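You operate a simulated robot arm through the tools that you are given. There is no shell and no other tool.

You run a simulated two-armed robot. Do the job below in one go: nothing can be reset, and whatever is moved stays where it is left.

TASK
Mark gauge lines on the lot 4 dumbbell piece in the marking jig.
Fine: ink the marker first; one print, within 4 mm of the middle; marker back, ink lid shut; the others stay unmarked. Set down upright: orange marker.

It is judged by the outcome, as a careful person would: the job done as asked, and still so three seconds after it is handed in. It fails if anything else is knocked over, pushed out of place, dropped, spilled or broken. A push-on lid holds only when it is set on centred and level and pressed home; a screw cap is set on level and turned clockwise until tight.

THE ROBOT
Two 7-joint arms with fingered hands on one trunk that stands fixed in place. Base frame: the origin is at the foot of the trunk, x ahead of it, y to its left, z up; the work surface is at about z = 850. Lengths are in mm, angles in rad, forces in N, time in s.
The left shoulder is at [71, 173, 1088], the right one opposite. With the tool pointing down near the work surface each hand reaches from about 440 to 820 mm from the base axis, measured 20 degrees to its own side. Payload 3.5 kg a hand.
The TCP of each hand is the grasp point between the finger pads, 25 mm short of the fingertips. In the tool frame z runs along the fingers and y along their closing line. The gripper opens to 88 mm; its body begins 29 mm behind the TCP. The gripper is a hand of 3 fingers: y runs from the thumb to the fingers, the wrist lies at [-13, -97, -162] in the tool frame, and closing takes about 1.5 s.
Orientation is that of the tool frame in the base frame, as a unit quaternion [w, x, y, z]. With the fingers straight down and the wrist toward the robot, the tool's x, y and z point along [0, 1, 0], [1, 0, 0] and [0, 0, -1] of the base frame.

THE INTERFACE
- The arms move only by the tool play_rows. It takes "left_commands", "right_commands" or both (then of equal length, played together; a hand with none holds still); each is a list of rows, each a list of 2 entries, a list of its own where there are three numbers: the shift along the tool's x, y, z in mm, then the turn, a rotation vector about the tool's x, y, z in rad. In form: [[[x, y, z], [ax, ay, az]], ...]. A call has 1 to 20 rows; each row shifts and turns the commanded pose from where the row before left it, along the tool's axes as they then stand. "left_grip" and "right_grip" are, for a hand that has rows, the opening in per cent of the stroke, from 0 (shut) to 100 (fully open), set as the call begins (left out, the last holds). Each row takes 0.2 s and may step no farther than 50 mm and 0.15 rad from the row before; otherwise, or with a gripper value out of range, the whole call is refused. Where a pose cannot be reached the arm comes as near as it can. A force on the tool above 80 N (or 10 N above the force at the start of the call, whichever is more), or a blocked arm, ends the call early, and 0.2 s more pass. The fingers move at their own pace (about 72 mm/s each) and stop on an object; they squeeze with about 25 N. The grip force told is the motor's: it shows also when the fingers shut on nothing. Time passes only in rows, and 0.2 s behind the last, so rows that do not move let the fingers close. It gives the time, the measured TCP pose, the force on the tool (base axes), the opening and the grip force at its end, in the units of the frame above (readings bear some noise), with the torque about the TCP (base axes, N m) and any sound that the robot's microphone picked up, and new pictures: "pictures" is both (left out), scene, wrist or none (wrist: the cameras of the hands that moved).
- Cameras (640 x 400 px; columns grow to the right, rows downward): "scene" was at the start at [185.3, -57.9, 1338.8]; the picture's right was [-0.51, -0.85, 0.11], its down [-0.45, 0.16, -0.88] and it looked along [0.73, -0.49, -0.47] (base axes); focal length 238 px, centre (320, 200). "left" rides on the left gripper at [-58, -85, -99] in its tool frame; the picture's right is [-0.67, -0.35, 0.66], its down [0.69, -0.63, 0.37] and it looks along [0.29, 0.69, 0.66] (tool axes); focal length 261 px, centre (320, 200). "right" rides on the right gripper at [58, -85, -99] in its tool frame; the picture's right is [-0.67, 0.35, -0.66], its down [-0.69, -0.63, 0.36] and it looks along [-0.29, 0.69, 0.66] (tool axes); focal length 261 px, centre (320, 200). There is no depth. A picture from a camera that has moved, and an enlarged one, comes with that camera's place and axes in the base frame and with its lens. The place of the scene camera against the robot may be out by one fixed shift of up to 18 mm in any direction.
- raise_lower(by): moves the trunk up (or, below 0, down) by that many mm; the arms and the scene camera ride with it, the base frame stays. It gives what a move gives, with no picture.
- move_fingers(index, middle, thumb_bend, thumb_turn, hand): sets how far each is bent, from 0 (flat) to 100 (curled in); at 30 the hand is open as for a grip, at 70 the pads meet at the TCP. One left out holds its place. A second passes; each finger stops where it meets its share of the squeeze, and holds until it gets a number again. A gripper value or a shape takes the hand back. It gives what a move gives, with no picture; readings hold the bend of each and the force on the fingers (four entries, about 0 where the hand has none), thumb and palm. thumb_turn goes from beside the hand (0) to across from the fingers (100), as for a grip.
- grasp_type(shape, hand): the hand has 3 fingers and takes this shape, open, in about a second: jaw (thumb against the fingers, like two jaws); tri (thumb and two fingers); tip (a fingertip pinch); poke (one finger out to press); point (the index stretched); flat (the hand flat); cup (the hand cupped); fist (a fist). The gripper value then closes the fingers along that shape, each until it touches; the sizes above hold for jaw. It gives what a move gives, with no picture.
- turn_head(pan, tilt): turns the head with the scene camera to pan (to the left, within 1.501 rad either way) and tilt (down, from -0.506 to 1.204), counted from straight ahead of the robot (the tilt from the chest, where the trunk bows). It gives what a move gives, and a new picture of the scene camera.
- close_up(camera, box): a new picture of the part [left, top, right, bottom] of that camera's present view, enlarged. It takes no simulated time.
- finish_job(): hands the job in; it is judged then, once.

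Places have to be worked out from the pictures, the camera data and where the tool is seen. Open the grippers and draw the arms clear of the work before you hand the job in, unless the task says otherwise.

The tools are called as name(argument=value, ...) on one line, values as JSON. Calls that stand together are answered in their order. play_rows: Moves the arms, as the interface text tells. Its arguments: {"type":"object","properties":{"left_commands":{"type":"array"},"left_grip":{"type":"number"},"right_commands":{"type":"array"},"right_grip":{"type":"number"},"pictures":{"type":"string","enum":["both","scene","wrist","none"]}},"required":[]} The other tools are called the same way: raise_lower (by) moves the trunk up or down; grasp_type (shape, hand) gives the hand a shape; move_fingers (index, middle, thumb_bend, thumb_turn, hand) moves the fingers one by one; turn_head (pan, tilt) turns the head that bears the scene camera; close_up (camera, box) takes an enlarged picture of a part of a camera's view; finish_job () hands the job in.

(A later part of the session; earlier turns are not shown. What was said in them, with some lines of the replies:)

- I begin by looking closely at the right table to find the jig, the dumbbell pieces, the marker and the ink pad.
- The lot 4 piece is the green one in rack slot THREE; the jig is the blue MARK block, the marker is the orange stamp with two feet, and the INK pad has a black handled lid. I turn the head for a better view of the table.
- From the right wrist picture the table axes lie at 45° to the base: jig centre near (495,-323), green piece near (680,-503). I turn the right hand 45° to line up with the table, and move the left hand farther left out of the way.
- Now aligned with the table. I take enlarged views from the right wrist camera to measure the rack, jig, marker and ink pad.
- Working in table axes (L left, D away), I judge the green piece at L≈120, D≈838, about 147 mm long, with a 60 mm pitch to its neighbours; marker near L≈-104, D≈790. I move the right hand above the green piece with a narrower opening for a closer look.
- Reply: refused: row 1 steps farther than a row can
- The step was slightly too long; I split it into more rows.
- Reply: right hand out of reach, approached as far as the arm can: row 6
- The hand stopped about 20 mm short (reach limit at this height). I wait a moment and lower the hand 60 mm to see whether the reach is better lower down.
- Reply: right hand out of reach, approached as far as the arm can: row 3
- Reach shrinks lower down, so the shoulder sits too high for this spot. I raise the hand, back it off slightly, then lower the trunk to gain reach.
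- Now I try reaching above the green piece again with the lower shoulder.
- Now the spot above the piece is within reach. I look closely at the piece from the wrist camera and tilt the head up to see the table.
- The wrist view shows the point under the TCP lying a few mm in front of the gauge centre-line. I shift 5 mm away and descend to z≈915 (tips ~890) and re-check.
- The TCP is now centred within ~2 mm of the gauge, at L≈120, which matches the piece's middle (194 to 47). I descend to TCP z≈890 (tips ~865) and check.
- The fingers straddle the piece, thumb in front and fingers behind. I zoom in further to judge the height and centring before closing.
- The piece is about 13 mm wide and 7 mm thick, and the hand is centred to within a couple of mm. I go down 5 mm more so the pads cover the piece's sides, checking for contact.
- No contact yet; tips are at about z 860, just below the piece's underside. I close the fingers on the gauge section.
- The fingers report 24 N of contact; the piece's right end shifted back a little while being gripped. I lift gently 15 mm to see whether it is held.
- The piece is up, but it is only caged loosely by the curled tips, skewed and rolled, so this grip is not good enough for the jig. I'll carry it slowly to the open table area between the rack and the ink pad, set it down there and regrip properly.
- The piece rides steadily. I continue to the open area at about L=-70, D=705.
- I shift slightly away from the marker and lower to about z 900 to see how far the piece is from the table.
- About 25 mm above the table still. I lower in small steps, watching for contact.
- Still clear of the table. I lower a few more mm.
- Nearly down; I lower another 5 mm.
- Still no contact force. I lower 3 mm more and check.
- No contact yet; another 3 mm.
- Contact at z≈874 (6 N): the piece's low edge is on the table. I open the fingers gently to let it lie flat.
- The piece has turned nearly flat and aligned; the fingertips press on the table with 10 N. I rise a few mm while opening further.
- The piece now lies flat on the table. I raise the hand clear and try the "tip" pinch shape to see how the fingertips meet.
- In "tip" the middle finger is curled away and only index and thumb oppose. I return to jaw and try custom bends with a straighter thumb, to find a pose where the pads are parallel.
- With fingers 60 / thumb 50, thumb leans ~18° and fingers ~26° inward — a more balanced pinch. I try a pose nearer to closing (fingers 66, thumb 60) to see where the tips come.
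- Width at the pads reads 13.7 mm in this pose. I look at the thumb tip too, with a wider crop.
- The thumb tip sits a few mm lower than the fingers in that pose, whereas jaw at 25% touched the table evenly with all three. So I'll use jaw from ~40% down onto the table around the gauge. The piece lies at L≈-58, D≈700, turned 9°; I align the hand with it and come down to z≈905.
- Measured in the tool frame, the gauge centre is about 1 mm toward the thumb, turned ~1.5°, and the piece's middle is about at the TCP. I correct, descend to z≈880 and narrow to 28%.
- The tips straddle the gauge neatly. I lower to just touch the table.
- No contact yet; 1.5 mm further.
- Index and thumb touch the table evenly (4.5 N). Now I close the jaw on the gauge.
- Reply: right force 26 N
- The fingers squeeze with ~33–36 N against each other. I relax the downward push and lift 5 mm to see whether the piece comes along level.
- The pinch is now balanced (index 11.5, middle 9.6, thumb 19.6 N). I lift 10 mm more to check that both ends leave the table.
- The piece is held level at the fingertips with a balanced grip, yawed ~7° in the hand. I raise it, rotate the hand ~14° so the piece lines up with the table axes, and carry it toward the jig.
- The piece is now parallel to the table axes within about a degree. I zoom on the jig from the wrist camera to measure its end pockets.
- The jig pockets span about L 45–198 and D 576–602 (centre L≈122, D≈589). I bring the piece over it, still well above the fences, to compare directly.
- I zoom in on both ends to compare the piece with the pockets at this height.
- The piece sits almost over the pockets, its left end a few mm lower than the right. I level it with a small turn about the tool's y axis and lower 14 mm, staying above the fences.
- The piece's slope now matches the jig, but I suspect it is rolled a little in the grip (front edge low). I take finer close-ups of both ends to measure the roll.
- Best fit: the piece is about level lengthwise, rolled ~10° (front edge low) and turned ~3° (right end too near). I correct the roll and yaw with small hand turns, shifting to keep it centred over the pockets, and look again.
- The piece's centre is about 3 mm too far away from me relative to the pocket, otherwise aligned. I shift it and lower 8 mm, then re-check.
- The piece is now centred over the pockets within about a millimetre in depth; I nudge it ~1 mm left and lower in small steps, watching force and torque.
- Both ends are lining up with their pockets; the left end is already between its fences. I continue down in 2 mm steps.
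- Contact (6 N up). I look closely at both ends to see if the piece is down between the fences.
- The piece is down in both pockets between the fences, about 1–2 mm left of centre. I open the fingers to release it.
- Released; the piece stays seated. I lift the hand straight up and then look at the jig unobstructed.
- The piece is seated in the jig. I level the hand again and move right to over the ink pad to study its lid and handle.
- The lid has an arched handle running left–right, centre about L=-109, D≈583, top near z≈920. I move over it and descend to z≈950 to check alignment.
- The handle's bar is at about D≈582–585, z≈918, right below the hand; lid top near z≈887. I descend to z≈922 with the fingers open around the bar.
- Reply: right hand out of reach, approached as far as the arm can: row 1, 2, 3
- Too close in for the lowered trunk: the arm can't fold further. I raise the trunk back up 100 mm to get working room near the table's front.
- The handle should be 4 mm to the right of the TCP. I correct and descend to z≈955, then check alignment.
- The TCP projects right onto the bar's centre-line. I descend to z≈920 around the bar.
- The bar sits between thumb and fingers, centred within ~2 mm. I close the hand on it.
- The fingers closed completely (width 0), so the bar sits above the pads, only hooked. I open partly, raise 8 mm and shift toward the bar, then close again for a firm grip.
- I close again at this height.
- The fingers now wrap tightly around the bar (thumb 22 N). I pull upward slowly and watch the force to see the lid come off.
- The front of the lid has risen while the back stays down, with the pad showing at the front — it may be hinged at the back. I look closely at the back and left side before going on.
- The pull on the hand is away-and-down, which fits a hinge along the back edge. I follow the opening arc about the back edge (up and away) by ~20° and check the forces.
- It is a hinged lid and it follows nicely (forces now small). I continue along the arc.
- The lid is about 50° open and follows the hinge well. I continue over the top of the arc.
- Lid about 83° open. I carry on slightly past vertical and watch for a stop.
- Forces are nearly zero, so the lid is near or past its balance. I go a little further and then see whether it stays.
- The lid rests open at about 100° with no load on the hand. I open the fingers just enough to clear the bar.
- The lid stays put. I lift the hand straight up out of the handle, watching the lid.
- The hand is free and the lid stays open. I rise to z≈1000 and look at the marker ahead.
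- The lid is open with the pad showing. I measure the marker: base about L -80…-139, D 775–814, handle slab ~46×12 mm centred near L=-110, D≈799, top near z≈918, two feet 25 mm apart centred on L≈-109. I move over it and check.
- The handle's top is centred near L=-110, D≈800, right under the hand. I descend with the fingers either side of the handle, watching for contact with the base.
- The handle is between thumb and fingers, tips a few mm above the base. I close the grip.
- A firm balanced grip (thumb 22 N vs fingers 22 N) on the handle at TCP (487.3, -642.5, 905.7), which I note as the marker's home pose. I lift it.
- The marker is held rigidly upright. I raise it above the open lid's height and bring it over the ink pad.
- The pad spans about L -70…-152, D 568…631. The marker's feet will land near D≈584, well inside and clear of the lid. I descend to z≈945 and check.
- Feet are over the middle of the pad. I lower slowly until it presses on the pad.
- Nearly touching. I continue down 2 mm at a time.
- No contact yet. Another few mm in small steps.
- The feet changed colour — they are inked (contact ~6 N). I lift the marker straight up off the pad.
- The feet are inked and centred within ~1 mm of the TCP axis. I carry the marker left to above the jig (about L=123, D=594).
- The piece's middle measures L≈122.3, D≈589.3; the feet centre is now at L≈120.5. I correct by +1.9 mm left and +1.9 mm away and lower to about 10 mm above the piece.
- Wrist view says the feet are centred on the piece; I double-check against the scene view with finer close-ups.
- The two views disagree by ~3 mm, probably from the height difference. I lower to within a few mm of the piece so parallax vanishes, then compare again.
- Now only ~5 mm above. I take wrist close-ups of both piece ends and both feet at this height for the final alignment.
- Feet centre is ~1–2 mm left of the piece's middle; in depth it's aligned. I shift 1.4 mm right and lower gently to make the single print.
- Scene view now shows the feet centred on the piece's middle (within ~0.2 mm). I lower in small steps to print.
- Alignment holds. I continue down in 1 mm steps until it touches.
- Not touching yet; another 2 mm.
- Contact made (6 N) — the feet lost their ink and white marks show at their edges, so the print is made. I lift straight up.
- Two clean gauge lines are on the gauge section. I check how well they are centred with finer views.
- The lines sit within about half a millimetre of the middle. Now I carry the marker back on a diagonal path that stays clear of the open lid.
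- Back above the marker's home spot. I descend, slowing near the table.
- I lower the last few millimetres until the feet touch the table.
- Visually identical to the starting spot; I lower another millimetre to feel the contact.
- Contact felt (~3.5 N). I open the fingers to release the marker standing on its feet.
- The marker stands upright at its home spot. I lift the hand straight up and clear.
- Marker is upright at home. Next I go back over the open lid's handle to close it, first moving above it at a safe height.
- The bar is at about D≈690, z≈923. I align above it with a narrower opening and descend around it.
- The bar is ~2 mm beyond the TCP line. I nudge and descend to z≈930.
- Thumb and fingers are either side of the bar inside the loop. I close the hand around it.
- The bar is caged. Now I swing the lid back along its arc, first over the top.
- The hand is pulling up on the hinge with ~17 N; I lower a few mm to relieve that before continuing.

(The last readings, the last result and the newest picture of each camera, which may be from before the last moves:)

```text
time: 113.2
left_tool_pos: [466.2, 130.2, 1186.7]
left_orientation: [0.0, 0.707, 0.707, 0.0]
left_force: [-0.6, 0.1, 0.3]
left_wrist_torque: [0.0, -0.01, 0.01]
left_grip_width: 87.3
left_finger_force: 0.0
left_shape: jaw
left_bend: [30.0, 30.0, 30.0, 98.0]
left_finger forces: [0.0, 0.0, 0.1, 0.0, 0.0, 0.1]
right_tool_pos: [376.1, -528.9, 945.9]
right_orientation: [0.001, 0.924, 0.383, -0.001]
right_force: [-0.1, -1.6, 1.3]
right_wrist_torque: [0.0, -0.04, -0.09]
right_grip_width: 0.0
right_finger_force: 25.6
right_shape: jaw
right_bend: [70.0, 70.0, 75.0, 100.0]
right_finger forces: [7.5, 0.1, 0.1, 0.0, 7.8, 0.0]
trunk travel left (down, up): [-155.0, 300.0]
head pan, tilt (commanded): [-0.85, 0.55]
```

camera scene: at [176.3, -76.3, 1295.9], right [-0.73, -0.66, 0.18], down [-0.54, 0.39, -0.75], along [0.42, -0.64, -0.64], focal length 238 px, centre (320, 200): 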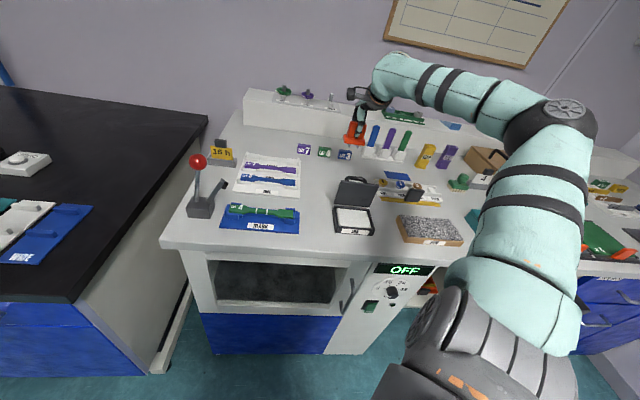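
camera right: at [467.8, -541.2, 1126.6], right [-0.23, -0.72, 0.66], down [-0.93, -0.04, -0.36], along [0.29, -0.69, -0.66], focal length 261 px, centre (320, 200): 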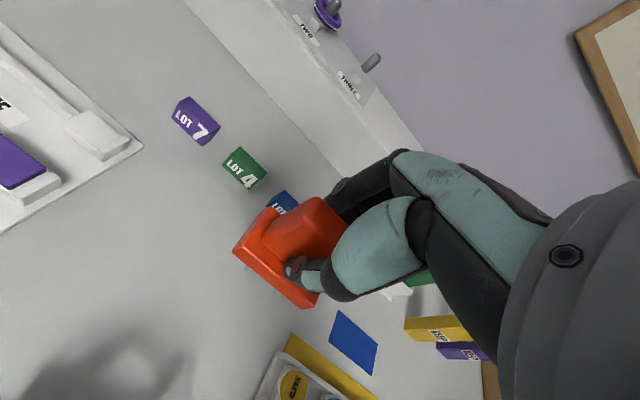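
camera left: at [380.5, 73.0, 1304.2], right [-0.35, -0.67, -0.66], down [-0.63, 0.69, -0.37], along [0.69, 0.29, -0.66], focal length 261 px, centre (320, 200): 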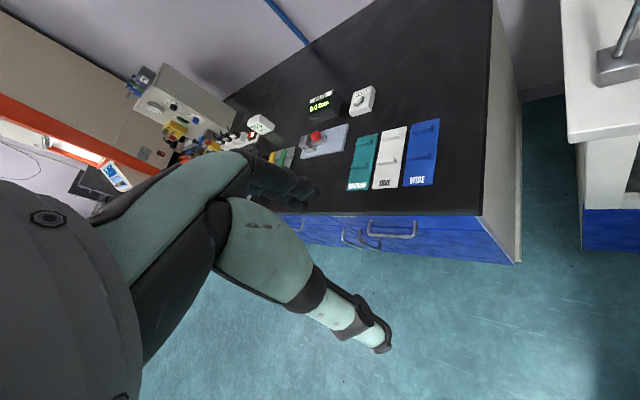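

Relieved. I continue along the arc, slightly lower.

play_rows(right_commands=[[[0, -8.5, 0], [0, 0, 0]], [[0, -8.5, 0.6], [0, 0, 0]], [[0, -7, 1.4], [0, 0, 0]], [[0, -7.1, 2.2], [0, 0, 0]], [[0, 0, 0], [0, 0, 0]]], pictures="none")

close_up(camera="scene", box=[320, 170, 416, 230])

```text
time: 114.5
left_tool_pos: [467.8, 129.9, 1185.0]
left_orientation: [-0.001, 0.707, 0.707, -0.001]
left_force: [-0.7, -0.3, 0.8]
left_wrist_torque: [0.03, -0.01, -0.03]
left_grip_width: 87.5
left_finger_force: 0.0
left_shape: jaw
left_bend: [30.0, 30.0, 30.0, 98.0]
left_finger forces: [0.0, 0.0, 0.1, 0.0, 0.1, 0.0]
right_tool_pos: [352.3, -508.1, 940.2]
right_orientation: [-0.001, 0.924, 0.382, -0.002]
right_force: [3.8, -2.7, -9.7]
right_wrist_torque: [-0.11, -0.08, -0.14]
right_grip_width: 0.1
right_finger_force: 25.0
right_shape: jaw
right_bend: [70.0, 70.0, 75.0, 100.0]
right_finger forces: [12.4, 0.0, 0.0, 0.1, 6.7, 0.0]
trunk travel left (down, up): [-155.0, 300.0]
head pan, tilt (commanded): [-0.85, 0.55]
```

```text
6.67 times, centred on (368, 200) of scene
camera zoom: at [177.9, -78.4, 1295.4], right [-0.73, -0.66, 0.18], down [-0.54, 0.39, -0.75], along [0.42, -0.64, -0.64], focal length 1587 px, centre (0, 200)
```

zoom: 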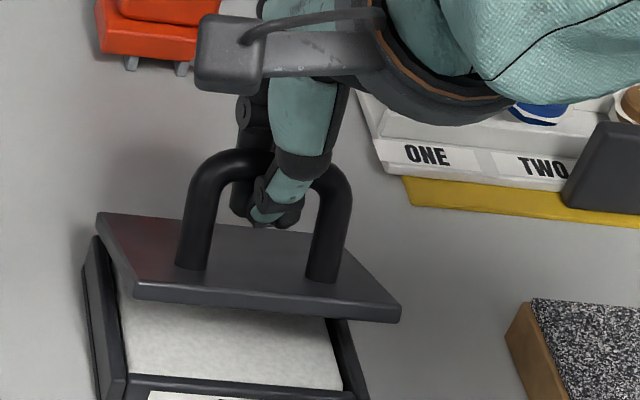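

A slight upward pull remains; I steer a little lower while closing further.

play_rows(right_commands=[[[0, -3, 4], [0, 0, 0]], [[0, -5, 3.2], [0, 0, 0]], [[0, -4.5, 3.2], [0, 0, 0]], [[0, 0, 0], [0, 0, 0]]], pictures="none")

close_up(camera="scene", box=[320, 180, 416, 240])

```text
time: 115.5
left_tool_pos: [466.2, 127.9, 1184.0]
left_orientation: [-0.002, 0.707, 0.707, -0.001]
left_force: [0.1, 1.0, -0.3]
left_wrist_torque: [0.01, 0.01, 0.01]
left_grip_width: 87.5
left_finger_force: 0.1
left_shape: jaw
left_bend: [30.0, 30.0, 30.0, 98.0]
left_finger forces: [0.0, 0.1, 0.0, 0.0, 0.1, 0.0]
right_tool_pos: [344.9, -499.2, 931.9]
right_orientation: [-0.001, 0.924, 0.383, -0.002]
right_force: [3.8, -2.8, -4.4]
right_wrist_torque: [-0.01, -0.07, -0.11]
right_grip_width: 0.0
right_finger_force: 25.1
right_shape: jaw
right_bend: [70.0, 70.0, 75.0, 100.0]
right_finger forces: [9.4, 0.0, 0.0, 0.1, 7.5, 0.0]
trunk travel left (down, up): [-155.0, 300.0]
head pan, tilt (commanded): [-0.85, 0.55]
```

```text
6.67 times, centred on (368, 210) of scene
camera zoom: at [177.1, -77.9, 1295.6], right [-0.73, -0.66, 0.18], down [-0.54, 0.39, -0.75], along [0.42, -0.64, -0.64], focal length 1587 px, centre (0, 133)
```

zoom: 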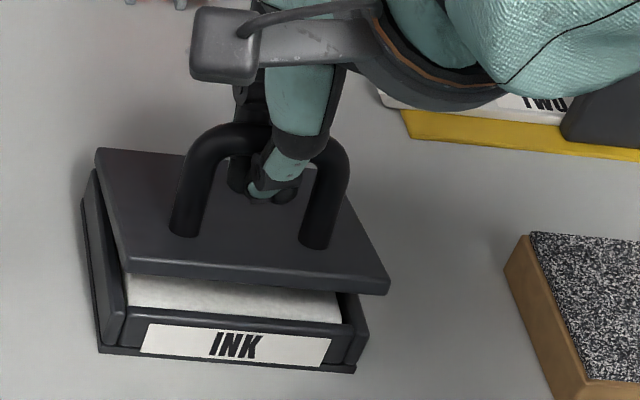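

Almost shut. I continue the last part of the arc.

play_rows(right_commands=[[[0, -3.5, 3], [0, 0, 0]], [[0, -3.5, 3], [0, 0, 0]], [[0, -3.5, 3], [0, 0, 0]], [[0, 0, 0], [0, 0, 0]]], pictures="none")

close_up(camera="scene", box=[320, 180, 416, 240])

```text
time: 116.5
left_tool_pos: [466.9, 128.5, 1184.5]
left_orientation: [-0.001, 0.707, 0.707, 0.0]
left_force: [-0.1, 0.0, 0.9]
left_wrist_torque: [0.02, 0.02, -0.01]
left_grip_width: 87.8
left_finger_force: 0.1
left_shape: jaw
left_bend: [30.0, 30.0, 30.0, 98.0]
left_finger forces: [0.0, 0.2, 0.1, 0.0, 0.1, 0.1]
right_tool_pos: [336.6, -492.0, 921.7]
right_orientation: [0.0, 0.924, 0.382, -0.002]
right_force: [4.8, -4.9, -6.3]
right_wrist_torque: [-0.04, -0.1, -0.13]
right_grip_width: 0.1
right_finger_force: 25.5
right_shape: jaw
right_bend: [70.0, 70.0, 75.0, 100.0]
right_finger forces: [13.0, 0.0, 0.0, 0.0, 6.0, 0.0]
trunk travel left (down, up): [-155.0, 300.0]
head pan, tilt (commanded): [-0.85, 0.55]
```

```text
6.67 times, centred on (368, 210) of scene
camera zoom: at [177.8, -78.5, 1295.5], right [-0.73, -0.66, 0.18], down [-0.54, 0.39, -0.75], along [0.42, -0.64, -0.64], focal length 1587 px, centre (0, 133)
```

zoom: 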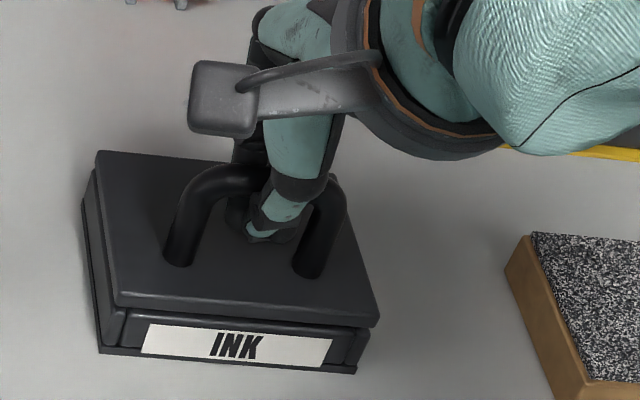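

The lid looks shut. I relax the remaining pull, then open the hand.

play_rows(right_commands=[[[0, 2, 2], [0, 0, 0]], [[0, 2, 2], [0, 0, 0]], [[0, 0, 0], [0, 0, 0]]], pictures="none")

play_rows(right_commands=[[[0, 0, 0], [0, 0, 0]], [[0, 0, 0], [0, 0, 0]], [[0, 0, 0], [0, 0, 0]], [[0, 0, 0], [0, 0, 0]], [[0, 0, 0], [0, 0, 0]]], right_grip=55, pictures="none")

close_up(camera="scene", box=[320, 180, 416, 240])

```text
time: 117.2
left_tool_pos: [465.7, 130.5, 1186.7]
left_orientation: [0.0, 0.707, 0.707, -0.001]
left_force: [-0.4, 0.1, -0.9]
left_wrist_torque: [-0.02, 0.01, -0.01]
left_grip_width: 87.4
left_finger_force: 0.1
left_shape: jaw
left_bend: [30.0, 30.0, 30.0, 98.0]
left_finger forces: [0.0, 0.0, 0.0, 0.0, 0.0, 0.1]
right_tool_pos: [338.6, -492.4, 918.5]
right_orientation: [0.001, 0.924, 0.383, -0.001]
right_force: [-2.3, 3.8, 2.2]
right_wrist_torque: [0.02, 0.01, -0.03]
right_grip_width: 0.0
right_finger_force: 25.4
right_shape: jaw
right_bend: [70.0, 70.0, 75.0, 100.0]
right_finger forces: [5.1, 0.0, 0.1, 0.0, 10.0, 0.0]
trunk travel left (down, up): [-155.0, 300.0]
head pan, tilt (commanded): [-0.85, 0.55]
```

```text
time: 118.5
left_tool_pos: [466.4, 129.5, 1185.8]
left_orientation: [0.0, 0.708, 0.707, 0.0]
left_force: [-0.4, 0.6, -0.2]
left_wrist_torque: [0.01, -0.02, -0.01]
left_grip_width: 87.7
left_finger_force: 0.1
left_shape: jaw
left_bend: [30.0, 30.0, 30.0, 98.0]
left_finger forces: [0.1, 0.0, 0.0, 0.0, 0.1, 0.1]
right_tool_pos: [338.7, -492.5, 918.7]
right_orientation: [0.001, 0.924, 0.383, -0.001]
right_force: [0.0, 1.0, -0.3]
right_wrist_torque: [-0.02, 0.02, 0.02]
right_grip_width: 47.8
right_finger_force: 0.0
right_shape: jaw
right_bend: [74.0, 43.0, 67.0, 100.0]
right_finger forces: [0.0, 0.1, 0.1, 0.0, 0.0, 0.1]
trunk travel left (down, up): [-155.0, 300.0]
head pan, tilt (commanded): [-0.85, 0.55]
```

```text
6.67 times, centred on (368, 210) of scene
camera zoom: at [176.1, -76.6, 1295.9], right [-0.73, -0.66, 0.18], down [-0.54, 0.39, -0.75], along [0.42, -0.64, -0.64], focal length 1587 px, centre (0, 133)
```

zoom: 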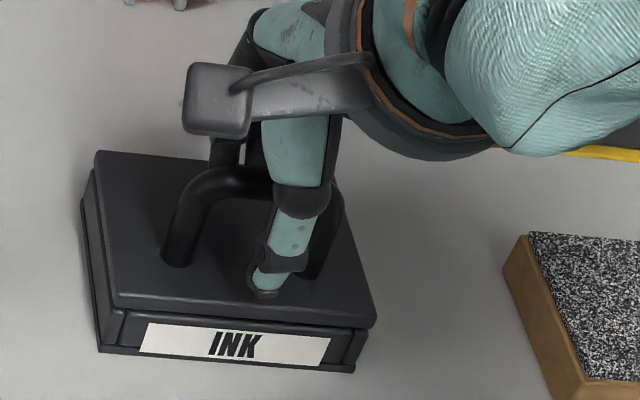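

The lid sits exactly as it did at the start. I raise the hand and close the fingers so I can press gently on the handle's top to be sure it is fully home.

play_rows(right_commands=[[[0, 0, -10], [0, 0, 0]], [[0, 0, -20], [0, 0, 0]], [[0, 0, -20], [0, 0, 0]], [[0, 0, -20], [0, 0, 0]], [[0, 0, 0], [0, 0, 0]]], pictures="none")

play_rows(right_commands=[[[0, 0, 0], [0, 0, 0]], [[0, 0, 0], [0, 0, 0]], [[0, 0, 0], [0, 0, 0]], [[0, 0, 0], [0, 0, 0]], [[0, 0, 0], [0, 0, 0]], [[0, 0, 0], [0, 0, 0]]], right_grip=0, pictures="wrist")

close_up(camera="right", box=[150, 150, 390, 300])

close_up(camera="scene", box=[310, 170, 406, 240])

```text
time: 119.7
left_tool_pos: [465.2, 130.6, 1185.5]
left_orientation: [0.0, 0.707, 0.707, 0.0]
left_force: [-0.3, -0.3, 0.3]
left_wrist_torque: [0.02, -0.03, 0.02]
left_grip_width: 87.4
left_finger_force: 0.0
left_shape: jaw
left_bend: [30.0, 30.0, 30.0, 98.0]
left_finger forces: [0.0, 0.0, 0.0, 0.0, 0.0, 0.1]
right_tool_pos: [338.5, -493.6, 989.0]
right_orientation: [-0.001, 0.924, 0.383, -0.001]
right_force: [0.5, 0.0, -0.3]
right_wrist_torque: [-0.04, -0.02, 0.02]
right_grip_width: 48.0
right_finger_force: 0.0
right_shape: jaw
right_bend: [74.0, 43.0, 67.0, 100.0]
right_finger forces: [0.0, 0.1, 0.0, 0.1, 0.0, 0.0]
trunk travel left (down, up): [-155.0, 300.0]
head pan, tilt (commanded): [-0.85, 0.55]
```

```text
time: 121.0
left_tool_pos: [465.1, 130.3, 1185.9]
left_orientation: [0.0, 0.707, 0.707, 0.0]
left_force: [0.0, 1.3, -0.6]
left_wrist_torque: [-0.06, 0.01, 0.02]
left_grip_width: 87.4
left_finger_force: 0.1
left_shape: jaw
left_bend: [30.0, 30.0, 30.0, 98.0]
left_finger forces: [0.1, 0.1, 0.0, 0.0, 0.0, 0.0]
right_tool_pos: [337.7, -493.7, 990.1]
right_orientation: [0.001, 0.924, 0.382, -0.001]
right_force: [-0.5, -0.2, 0.1]
right_wrist_torque: [0.0, 0.01, -0.01]
right_grip_width: 0.0
right_finger_force: 25.6
right_shape: jaw
right_bend: [70.0, 70.0, 35.0, 100.0]
right_finger forces: [0.0, 0.0, 0.1, 0.0, 0.2, 0.1]
trunk travel left (down, up): [-155.0, 300.0]
head pan, tilt (commanded): [-0.85, 0.55]
camera right: at [318.4, -392.4, 1088.3], right [-0.23, -0.72, 0.66], down [-0.93, -0.04, -0.36], along [0.29, -0.69, -0.66], focal length 261 px, centre (320, 200)
```

right: 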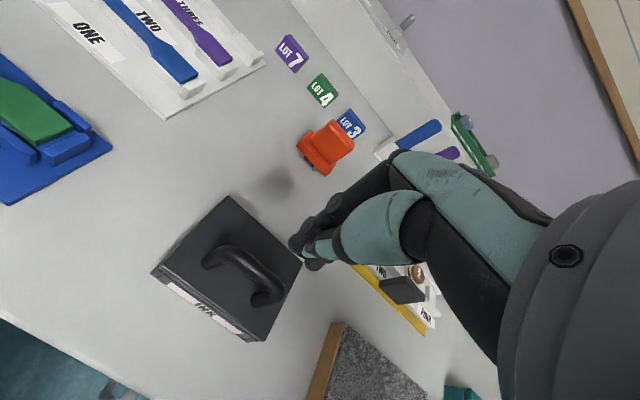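

```text
2.67 times, centred on (270, 225) of right
camera zoom: at [318.4, -392.4, 1088.3], right [-0.23, -0.72, 0.66], down [-0.93, -0.04, -0.36], along [0.29, -0.69, -0.66], focal length 695 px, centre (453, 133)
```

zoom: 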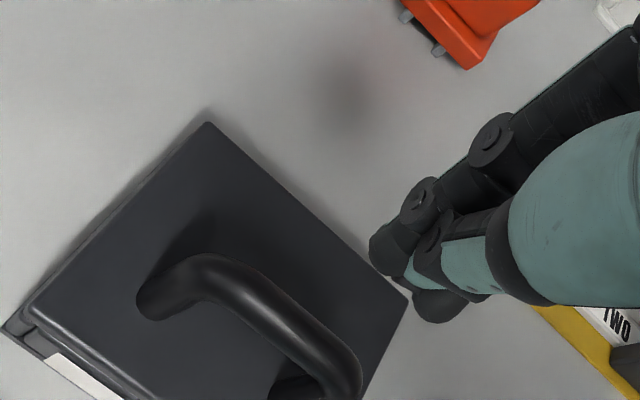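

```text
5.71 times, centred on (358, 205) of scene
camera zoom: at [176.1, -76.7, 1295.9], right [-0.73, -0.66, 0.18], down [-0.54, 0.39, -0.75], along [0.42, -0.64, -0.64], focal length 1360 px, centre (103, 171)
```

zoom: 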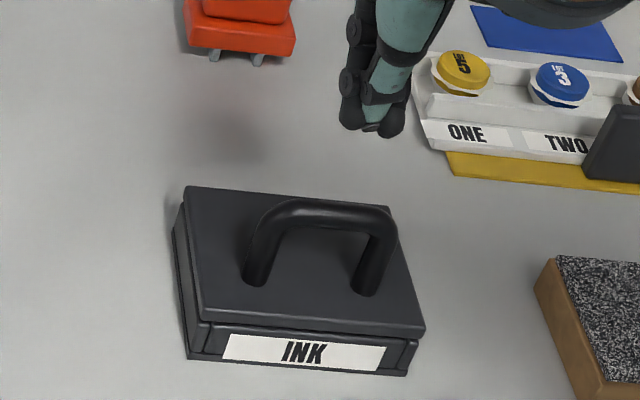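

The box is closed and in place. I press lightly on top of the handle with the closed fingertips.

play_rows(right_commands=[[[2, -6, 10], [0, 0, 0]], [[0, 0, 12], [0, 0, 0]], [[0, 0, 8], [0, 0, 0]], [[0, 0, 0], [0, 0, 0]]], pictures="none")

close_up(camera="right", box=[190, 170, 350, 270])

close_up(camera="scene", box=[320, 180, 400, 230])

```text
time: 122.0
left_tool_pos: [465.7, 130.4, 1185.8]
left_orientation: [-0.001, 0.707, 0.707, 0.0]
left_force: [0.1, -0.9, 0.5]
left_wrist_torque: [0.02, -0.02, -0.02]
left_grip_width: 87.5
left_finger_force: 0.0
left_shape: jaw
left_bend: [30.0, 30.0, 30.0, 98.0]
left_finger forces: [0.1, 0.1, 0.0, 0.0, 0.0, 0.0]
right_tool_pos: [335.5, -487.2, 959.0]
right_orientation: [0.0, 0.924, 0.382, -0.001]
right_force: [1.1, 0.6, -0.1]
right_wrist_torque: [-0.02, -0.02, 0.04]
right_grip_width: 0.0
right_finger_force: 25.1
right_shape: jaw
right_bend: [70.0, 70.0, 35.0, 100.0]
right_finger forces: [0.0, 0.0, 0.1, 0.0, 0.1, 0.1]
trunk travel left (down, up): [-155.0, 300.0]
head pan, tilt (commanded): [-0.85, 0.55]
```

```text
4.00 times, centred on (270, 220) of right
camera zoom: at [316.5, -386.8, 1057.6], right [-0.23, -0.72, 0.66], down [-0.93, -0.04, -0.36], along [0.29, -0.69, -0.66], focal length 1043 px, centre (520, 120)
```

zoom: 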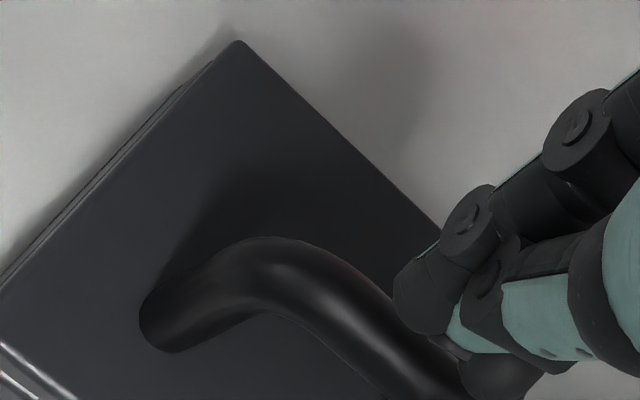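

```text
8.00 times, centred on (360, 205) of scene
camera zoom: at [176.0, -76.6, 1295.9], right [-0.73, -0.66, 0.18], down [-0.54, 0.39, -0.75], along [0.42, -0.64, -0.64], focal length 1904 px, centre (0, 160)
```

zoom: 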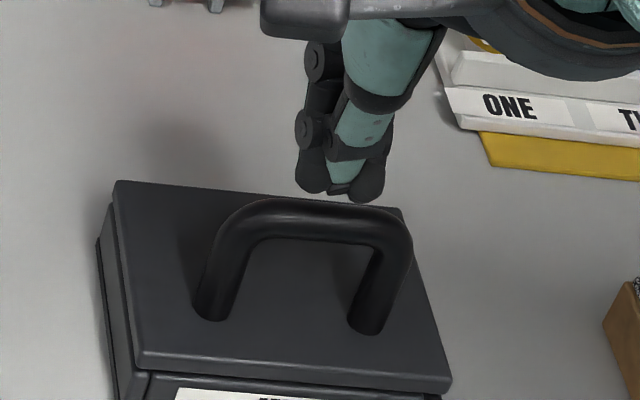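

The tips are over the bar. I lower to make light contact.

play_rows(right_commands=[[[0, 0, 2.5], [0, 0, 0]], [[0, 0, 2.5], [0, 0, 0]], [[0, 0, 0], [0, 0, 0]]], pictures="none")

play_rows(right_commands=[[[0, 0, 1.5], [0, 0, 0]], [[0, 0, 1.5], [0, 0, 0]], [[0, 0, 0], [0, 0, 0]]], pictures="none")

```text
time: 122.8
left_tool_pos: [465.6, 129.8, 1185.9]
left_orientation: [0.0, 0.707, 0.707, 0.0]
left_force: [1.0, 0.0, 0.7]
left_wrist_torque: [0.0, 0.01, 0.0]
left_grip_width: 87.5
left_finger_force: 0.1
left_shape: jaw
left_bend: [30.0, 30.0, 30.0, 98.0]
left_finger forces: [0.1, 0.0, 0.1, 0.1, 0.0, 0.0]
right_tool_pos: [336.0, -488.4, 954.1]
right_orientation: [0.0, 0.924, 0.383, -0.002]
right_force: [0.2, -0.1, 0.6]
right_wrist_torque: [-0.02, -0.02, 0.0]
right_grip_width: 0.0
right_finger_force: 24.6
right_shape: jaw
right_bend: [70.0, 70.0, 35.0, 100.0]
right_finger forces: [0.0, 0.1, 0.0, 0.0, 0.0, 0.0]
trunk travel left (down, up): [-155.0, 300.0]
head pan, tilt (commanded): [-0.85, 0.55]
```

```text
time: 123.7
left_tool_pos: [465.1, 132.6, 1187.2]
left_orientation: [0.002, 0.707, 0.707, -0.001]
left_force: [-0.1, 0.2, 0.9]
left_wrist_torque: [0.0, 0.03, 0.01]
left_grip_width: 87.5
left_finger_force: 0.0
left_shape: jaw
left_bend: [30.0, 30.0, 30.0, 98.0]
left_finger forces: [0.0, 0.0, 0.1, 0.0, 0.1, 0.1]
right_tool_pos: [336.4, -488.1, 952.8]
right_orientation: [0.001, 0.924, 0.383, 0.0]
right_force: [-1.4, -1.3, 14.7]
right_wrist_torque: [-0.03, 0.05, 0.0]
right_grip_width: 0.0
right_finger_force: 24.9
right_shape: jaw
right_bend: [70.0, 70.0, 35.0, 100.0]
right_finger forces: [0.1, 0.1, 0.0, 0.1, 0.0, 0.0]
trunk travel left (down, up): [-155.0, 300.0]
head pan, tilt (commanded): [-0.85, 0.55]
```

Pressed home with ~15 N, no give. I raise the hand clear, open it and take a look at the whole table.

play_rows(right_commands=[[[0, 0, -10], [0, 0, 0]], [[0, 0, -25], [0, 0, 0]], [[0, 0, -30], [0, 0, 0]], [[0, 0, -30], [0, 0, 0]], [[0, -10, -30], [0, 0, 0]], [[-10, -20, -20], [0, 0, 0]], [[-15, -20, -15], [0, 0, 0]], [[0, 0, 0], [0, 0, 0]]], right_grip=100, pictures="both")

close_up(camera="scene", box=[200, 140, 400, 265])

close_up(camera="scene", box=[300, 135, 396, 195])

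close_up(camera="scene", box=[212, 190, 308, 250])

```text
time: 125.5
left_tool_pos: [466.1, 131.3, 1185.8]
left_orientation: [0.0, 0.707, 0.707, 0.0]
left_force: [-0.6, -0.8, 0.3]
left_wrist_torque: [0.03, -0.03, -0.05]
left_grip_width: 87.6
left_finger_force: 0.1
left_shape: jaw
left_bend: [30.0, 30.0, 30.0, 98.0]
left_finger forces: [0.1, 0.1, 0.1, 0.0, 0.0, 0.0]
right_tool_pos: [283.7, -469.6, 1109.9]
right_orientation: [-0.001, 0.924, 0.383, -0.001]
right_force: [0.9, -1.4, -0.5]
right_wrist_torque: [-0.04, 0.0, -0.01]
right_grip_width: 87.9
right_finger_force: 0.0
right_shape: jaw
right_bend: [30.0, 30.0, 30.0, 98.0]
right_finger forces: [0.0, 0.0, 0.0, 0.0, 0.0, 0.0]
trunk travel left (down, up): [-155.0, 300.0]
head pan, tilt (commanded): [-0.85, 0.55]
camera scene: at [176.5, -76.3, 1295.8], right [-0.73, -0.66, 0.18], down [-0.54, 0.39, -0.75], along [0.42, -0.64, -0.64], focal length 238 px, centre (320, 200)
camera right: at [263.9, -368.0, 1208.4], right [-0.23, -0.72, 0.66], down [-0.93, -0.04, -0.36], along [0.29, -0.69, -0.66], focal length 261 px, centre (320, 200)
```

scene: 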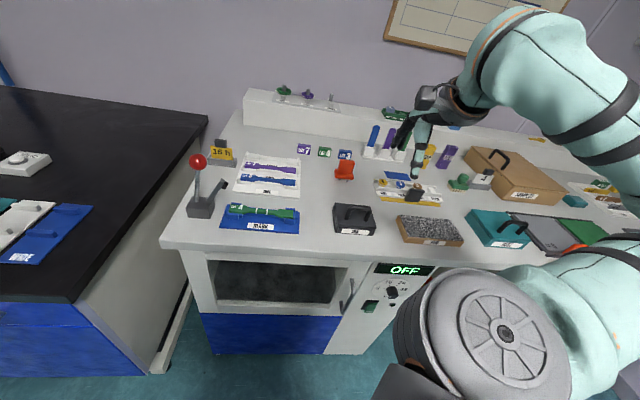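
right: 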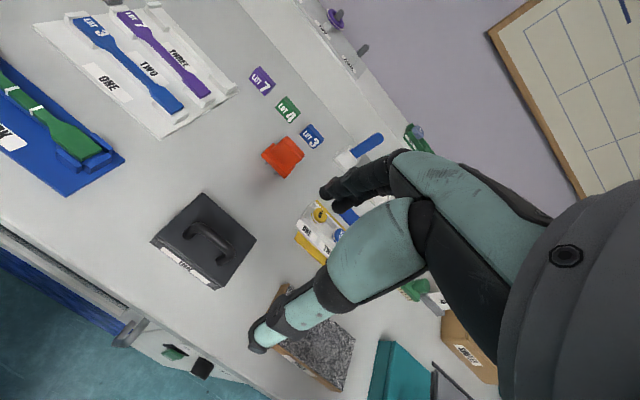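

```text
3.20 times, centred on (300, 202) of scene
camera zoom: at [176.5, -76.3, 1295.8], right [-0.73, -0.66, 0.18], down [-0.54, 0.39, -0.75], along [0.42, -0.64, -0.64], focal length 762 px, centre (384, 192)
```

zoom: 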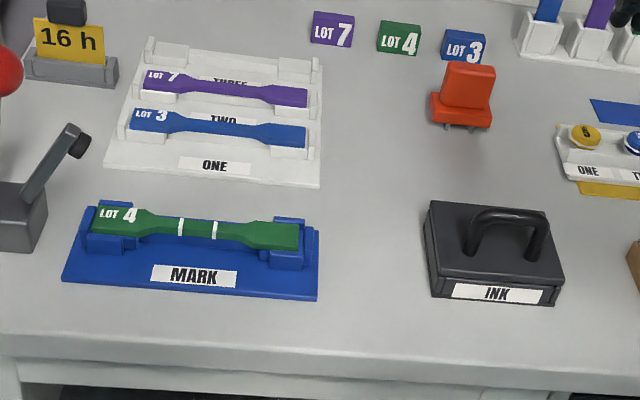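

```text
6.67 times, centred on (348, 165) of scene
camera zoom: at [176.5, -76.3, 1295.8], right [-0.73, -0.66, 0.18], down [-0.54, 0.39, -0.75], along [0.42, -0.64, -0.64], focal length 1587 px, centre (133, 433)
```

zoom: 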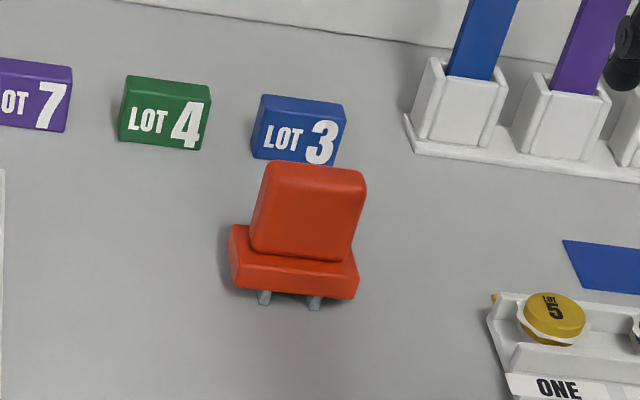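

```text
6.67 times, centred on (260, 220) of scene
camera zoom: at [176.5, -76.3, 1295.8], right [-0.73, -0.66, 0.18], down [-0.54, 0.39, -0.75], along [0.42, -0.64, -0.64], focal length 1587 px, centre (720, 67)
```

zoom: 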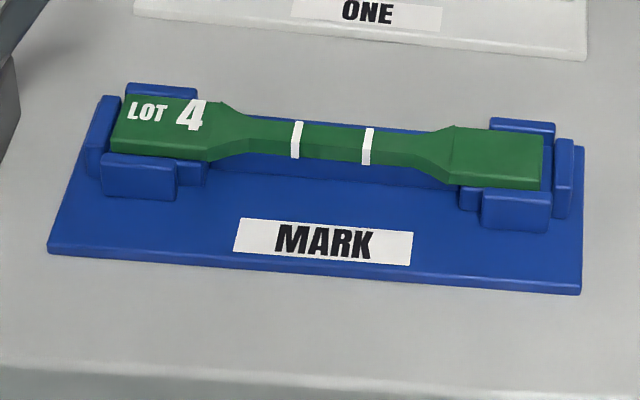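

Everything checks out: the lot 4 piece is in the jig with one centred print, and the other pieces are unmarked. The marker stands upright at its spot, the ink lid is shut, and the hands are open and clear, so I hand the job in.

finish_job()

```text
The job is handed in.
```

I marked the lot 4 piece in the jig and handed the job in; I haven't had the judging result back.

- **Print:** I inked the marker on the pad and pressed it once. The two gauge lines cross the narrow section about 0.5 mm off the middle, as measured from the camera pictures.
- **Piece:** The lot 4 piece is seated between the fences in both end pockets of the jig.
- **Marker:** The orange marker is back where it stood, upright on its feet.
- **Ink lid:** The lid is hinged at the back. I closed it and pressed the handle with about 15 N; it did not move.
- **Other pieces:** The lot 7 and lot 3 pieces were not touched and look unmarked in the rack.

The first time I picked the piece up it tilted in the grip. I set it down on open table and gripped it again before placing it in the jig. Nothing was knocked over or dropped. Both hands are open and clear of the work.
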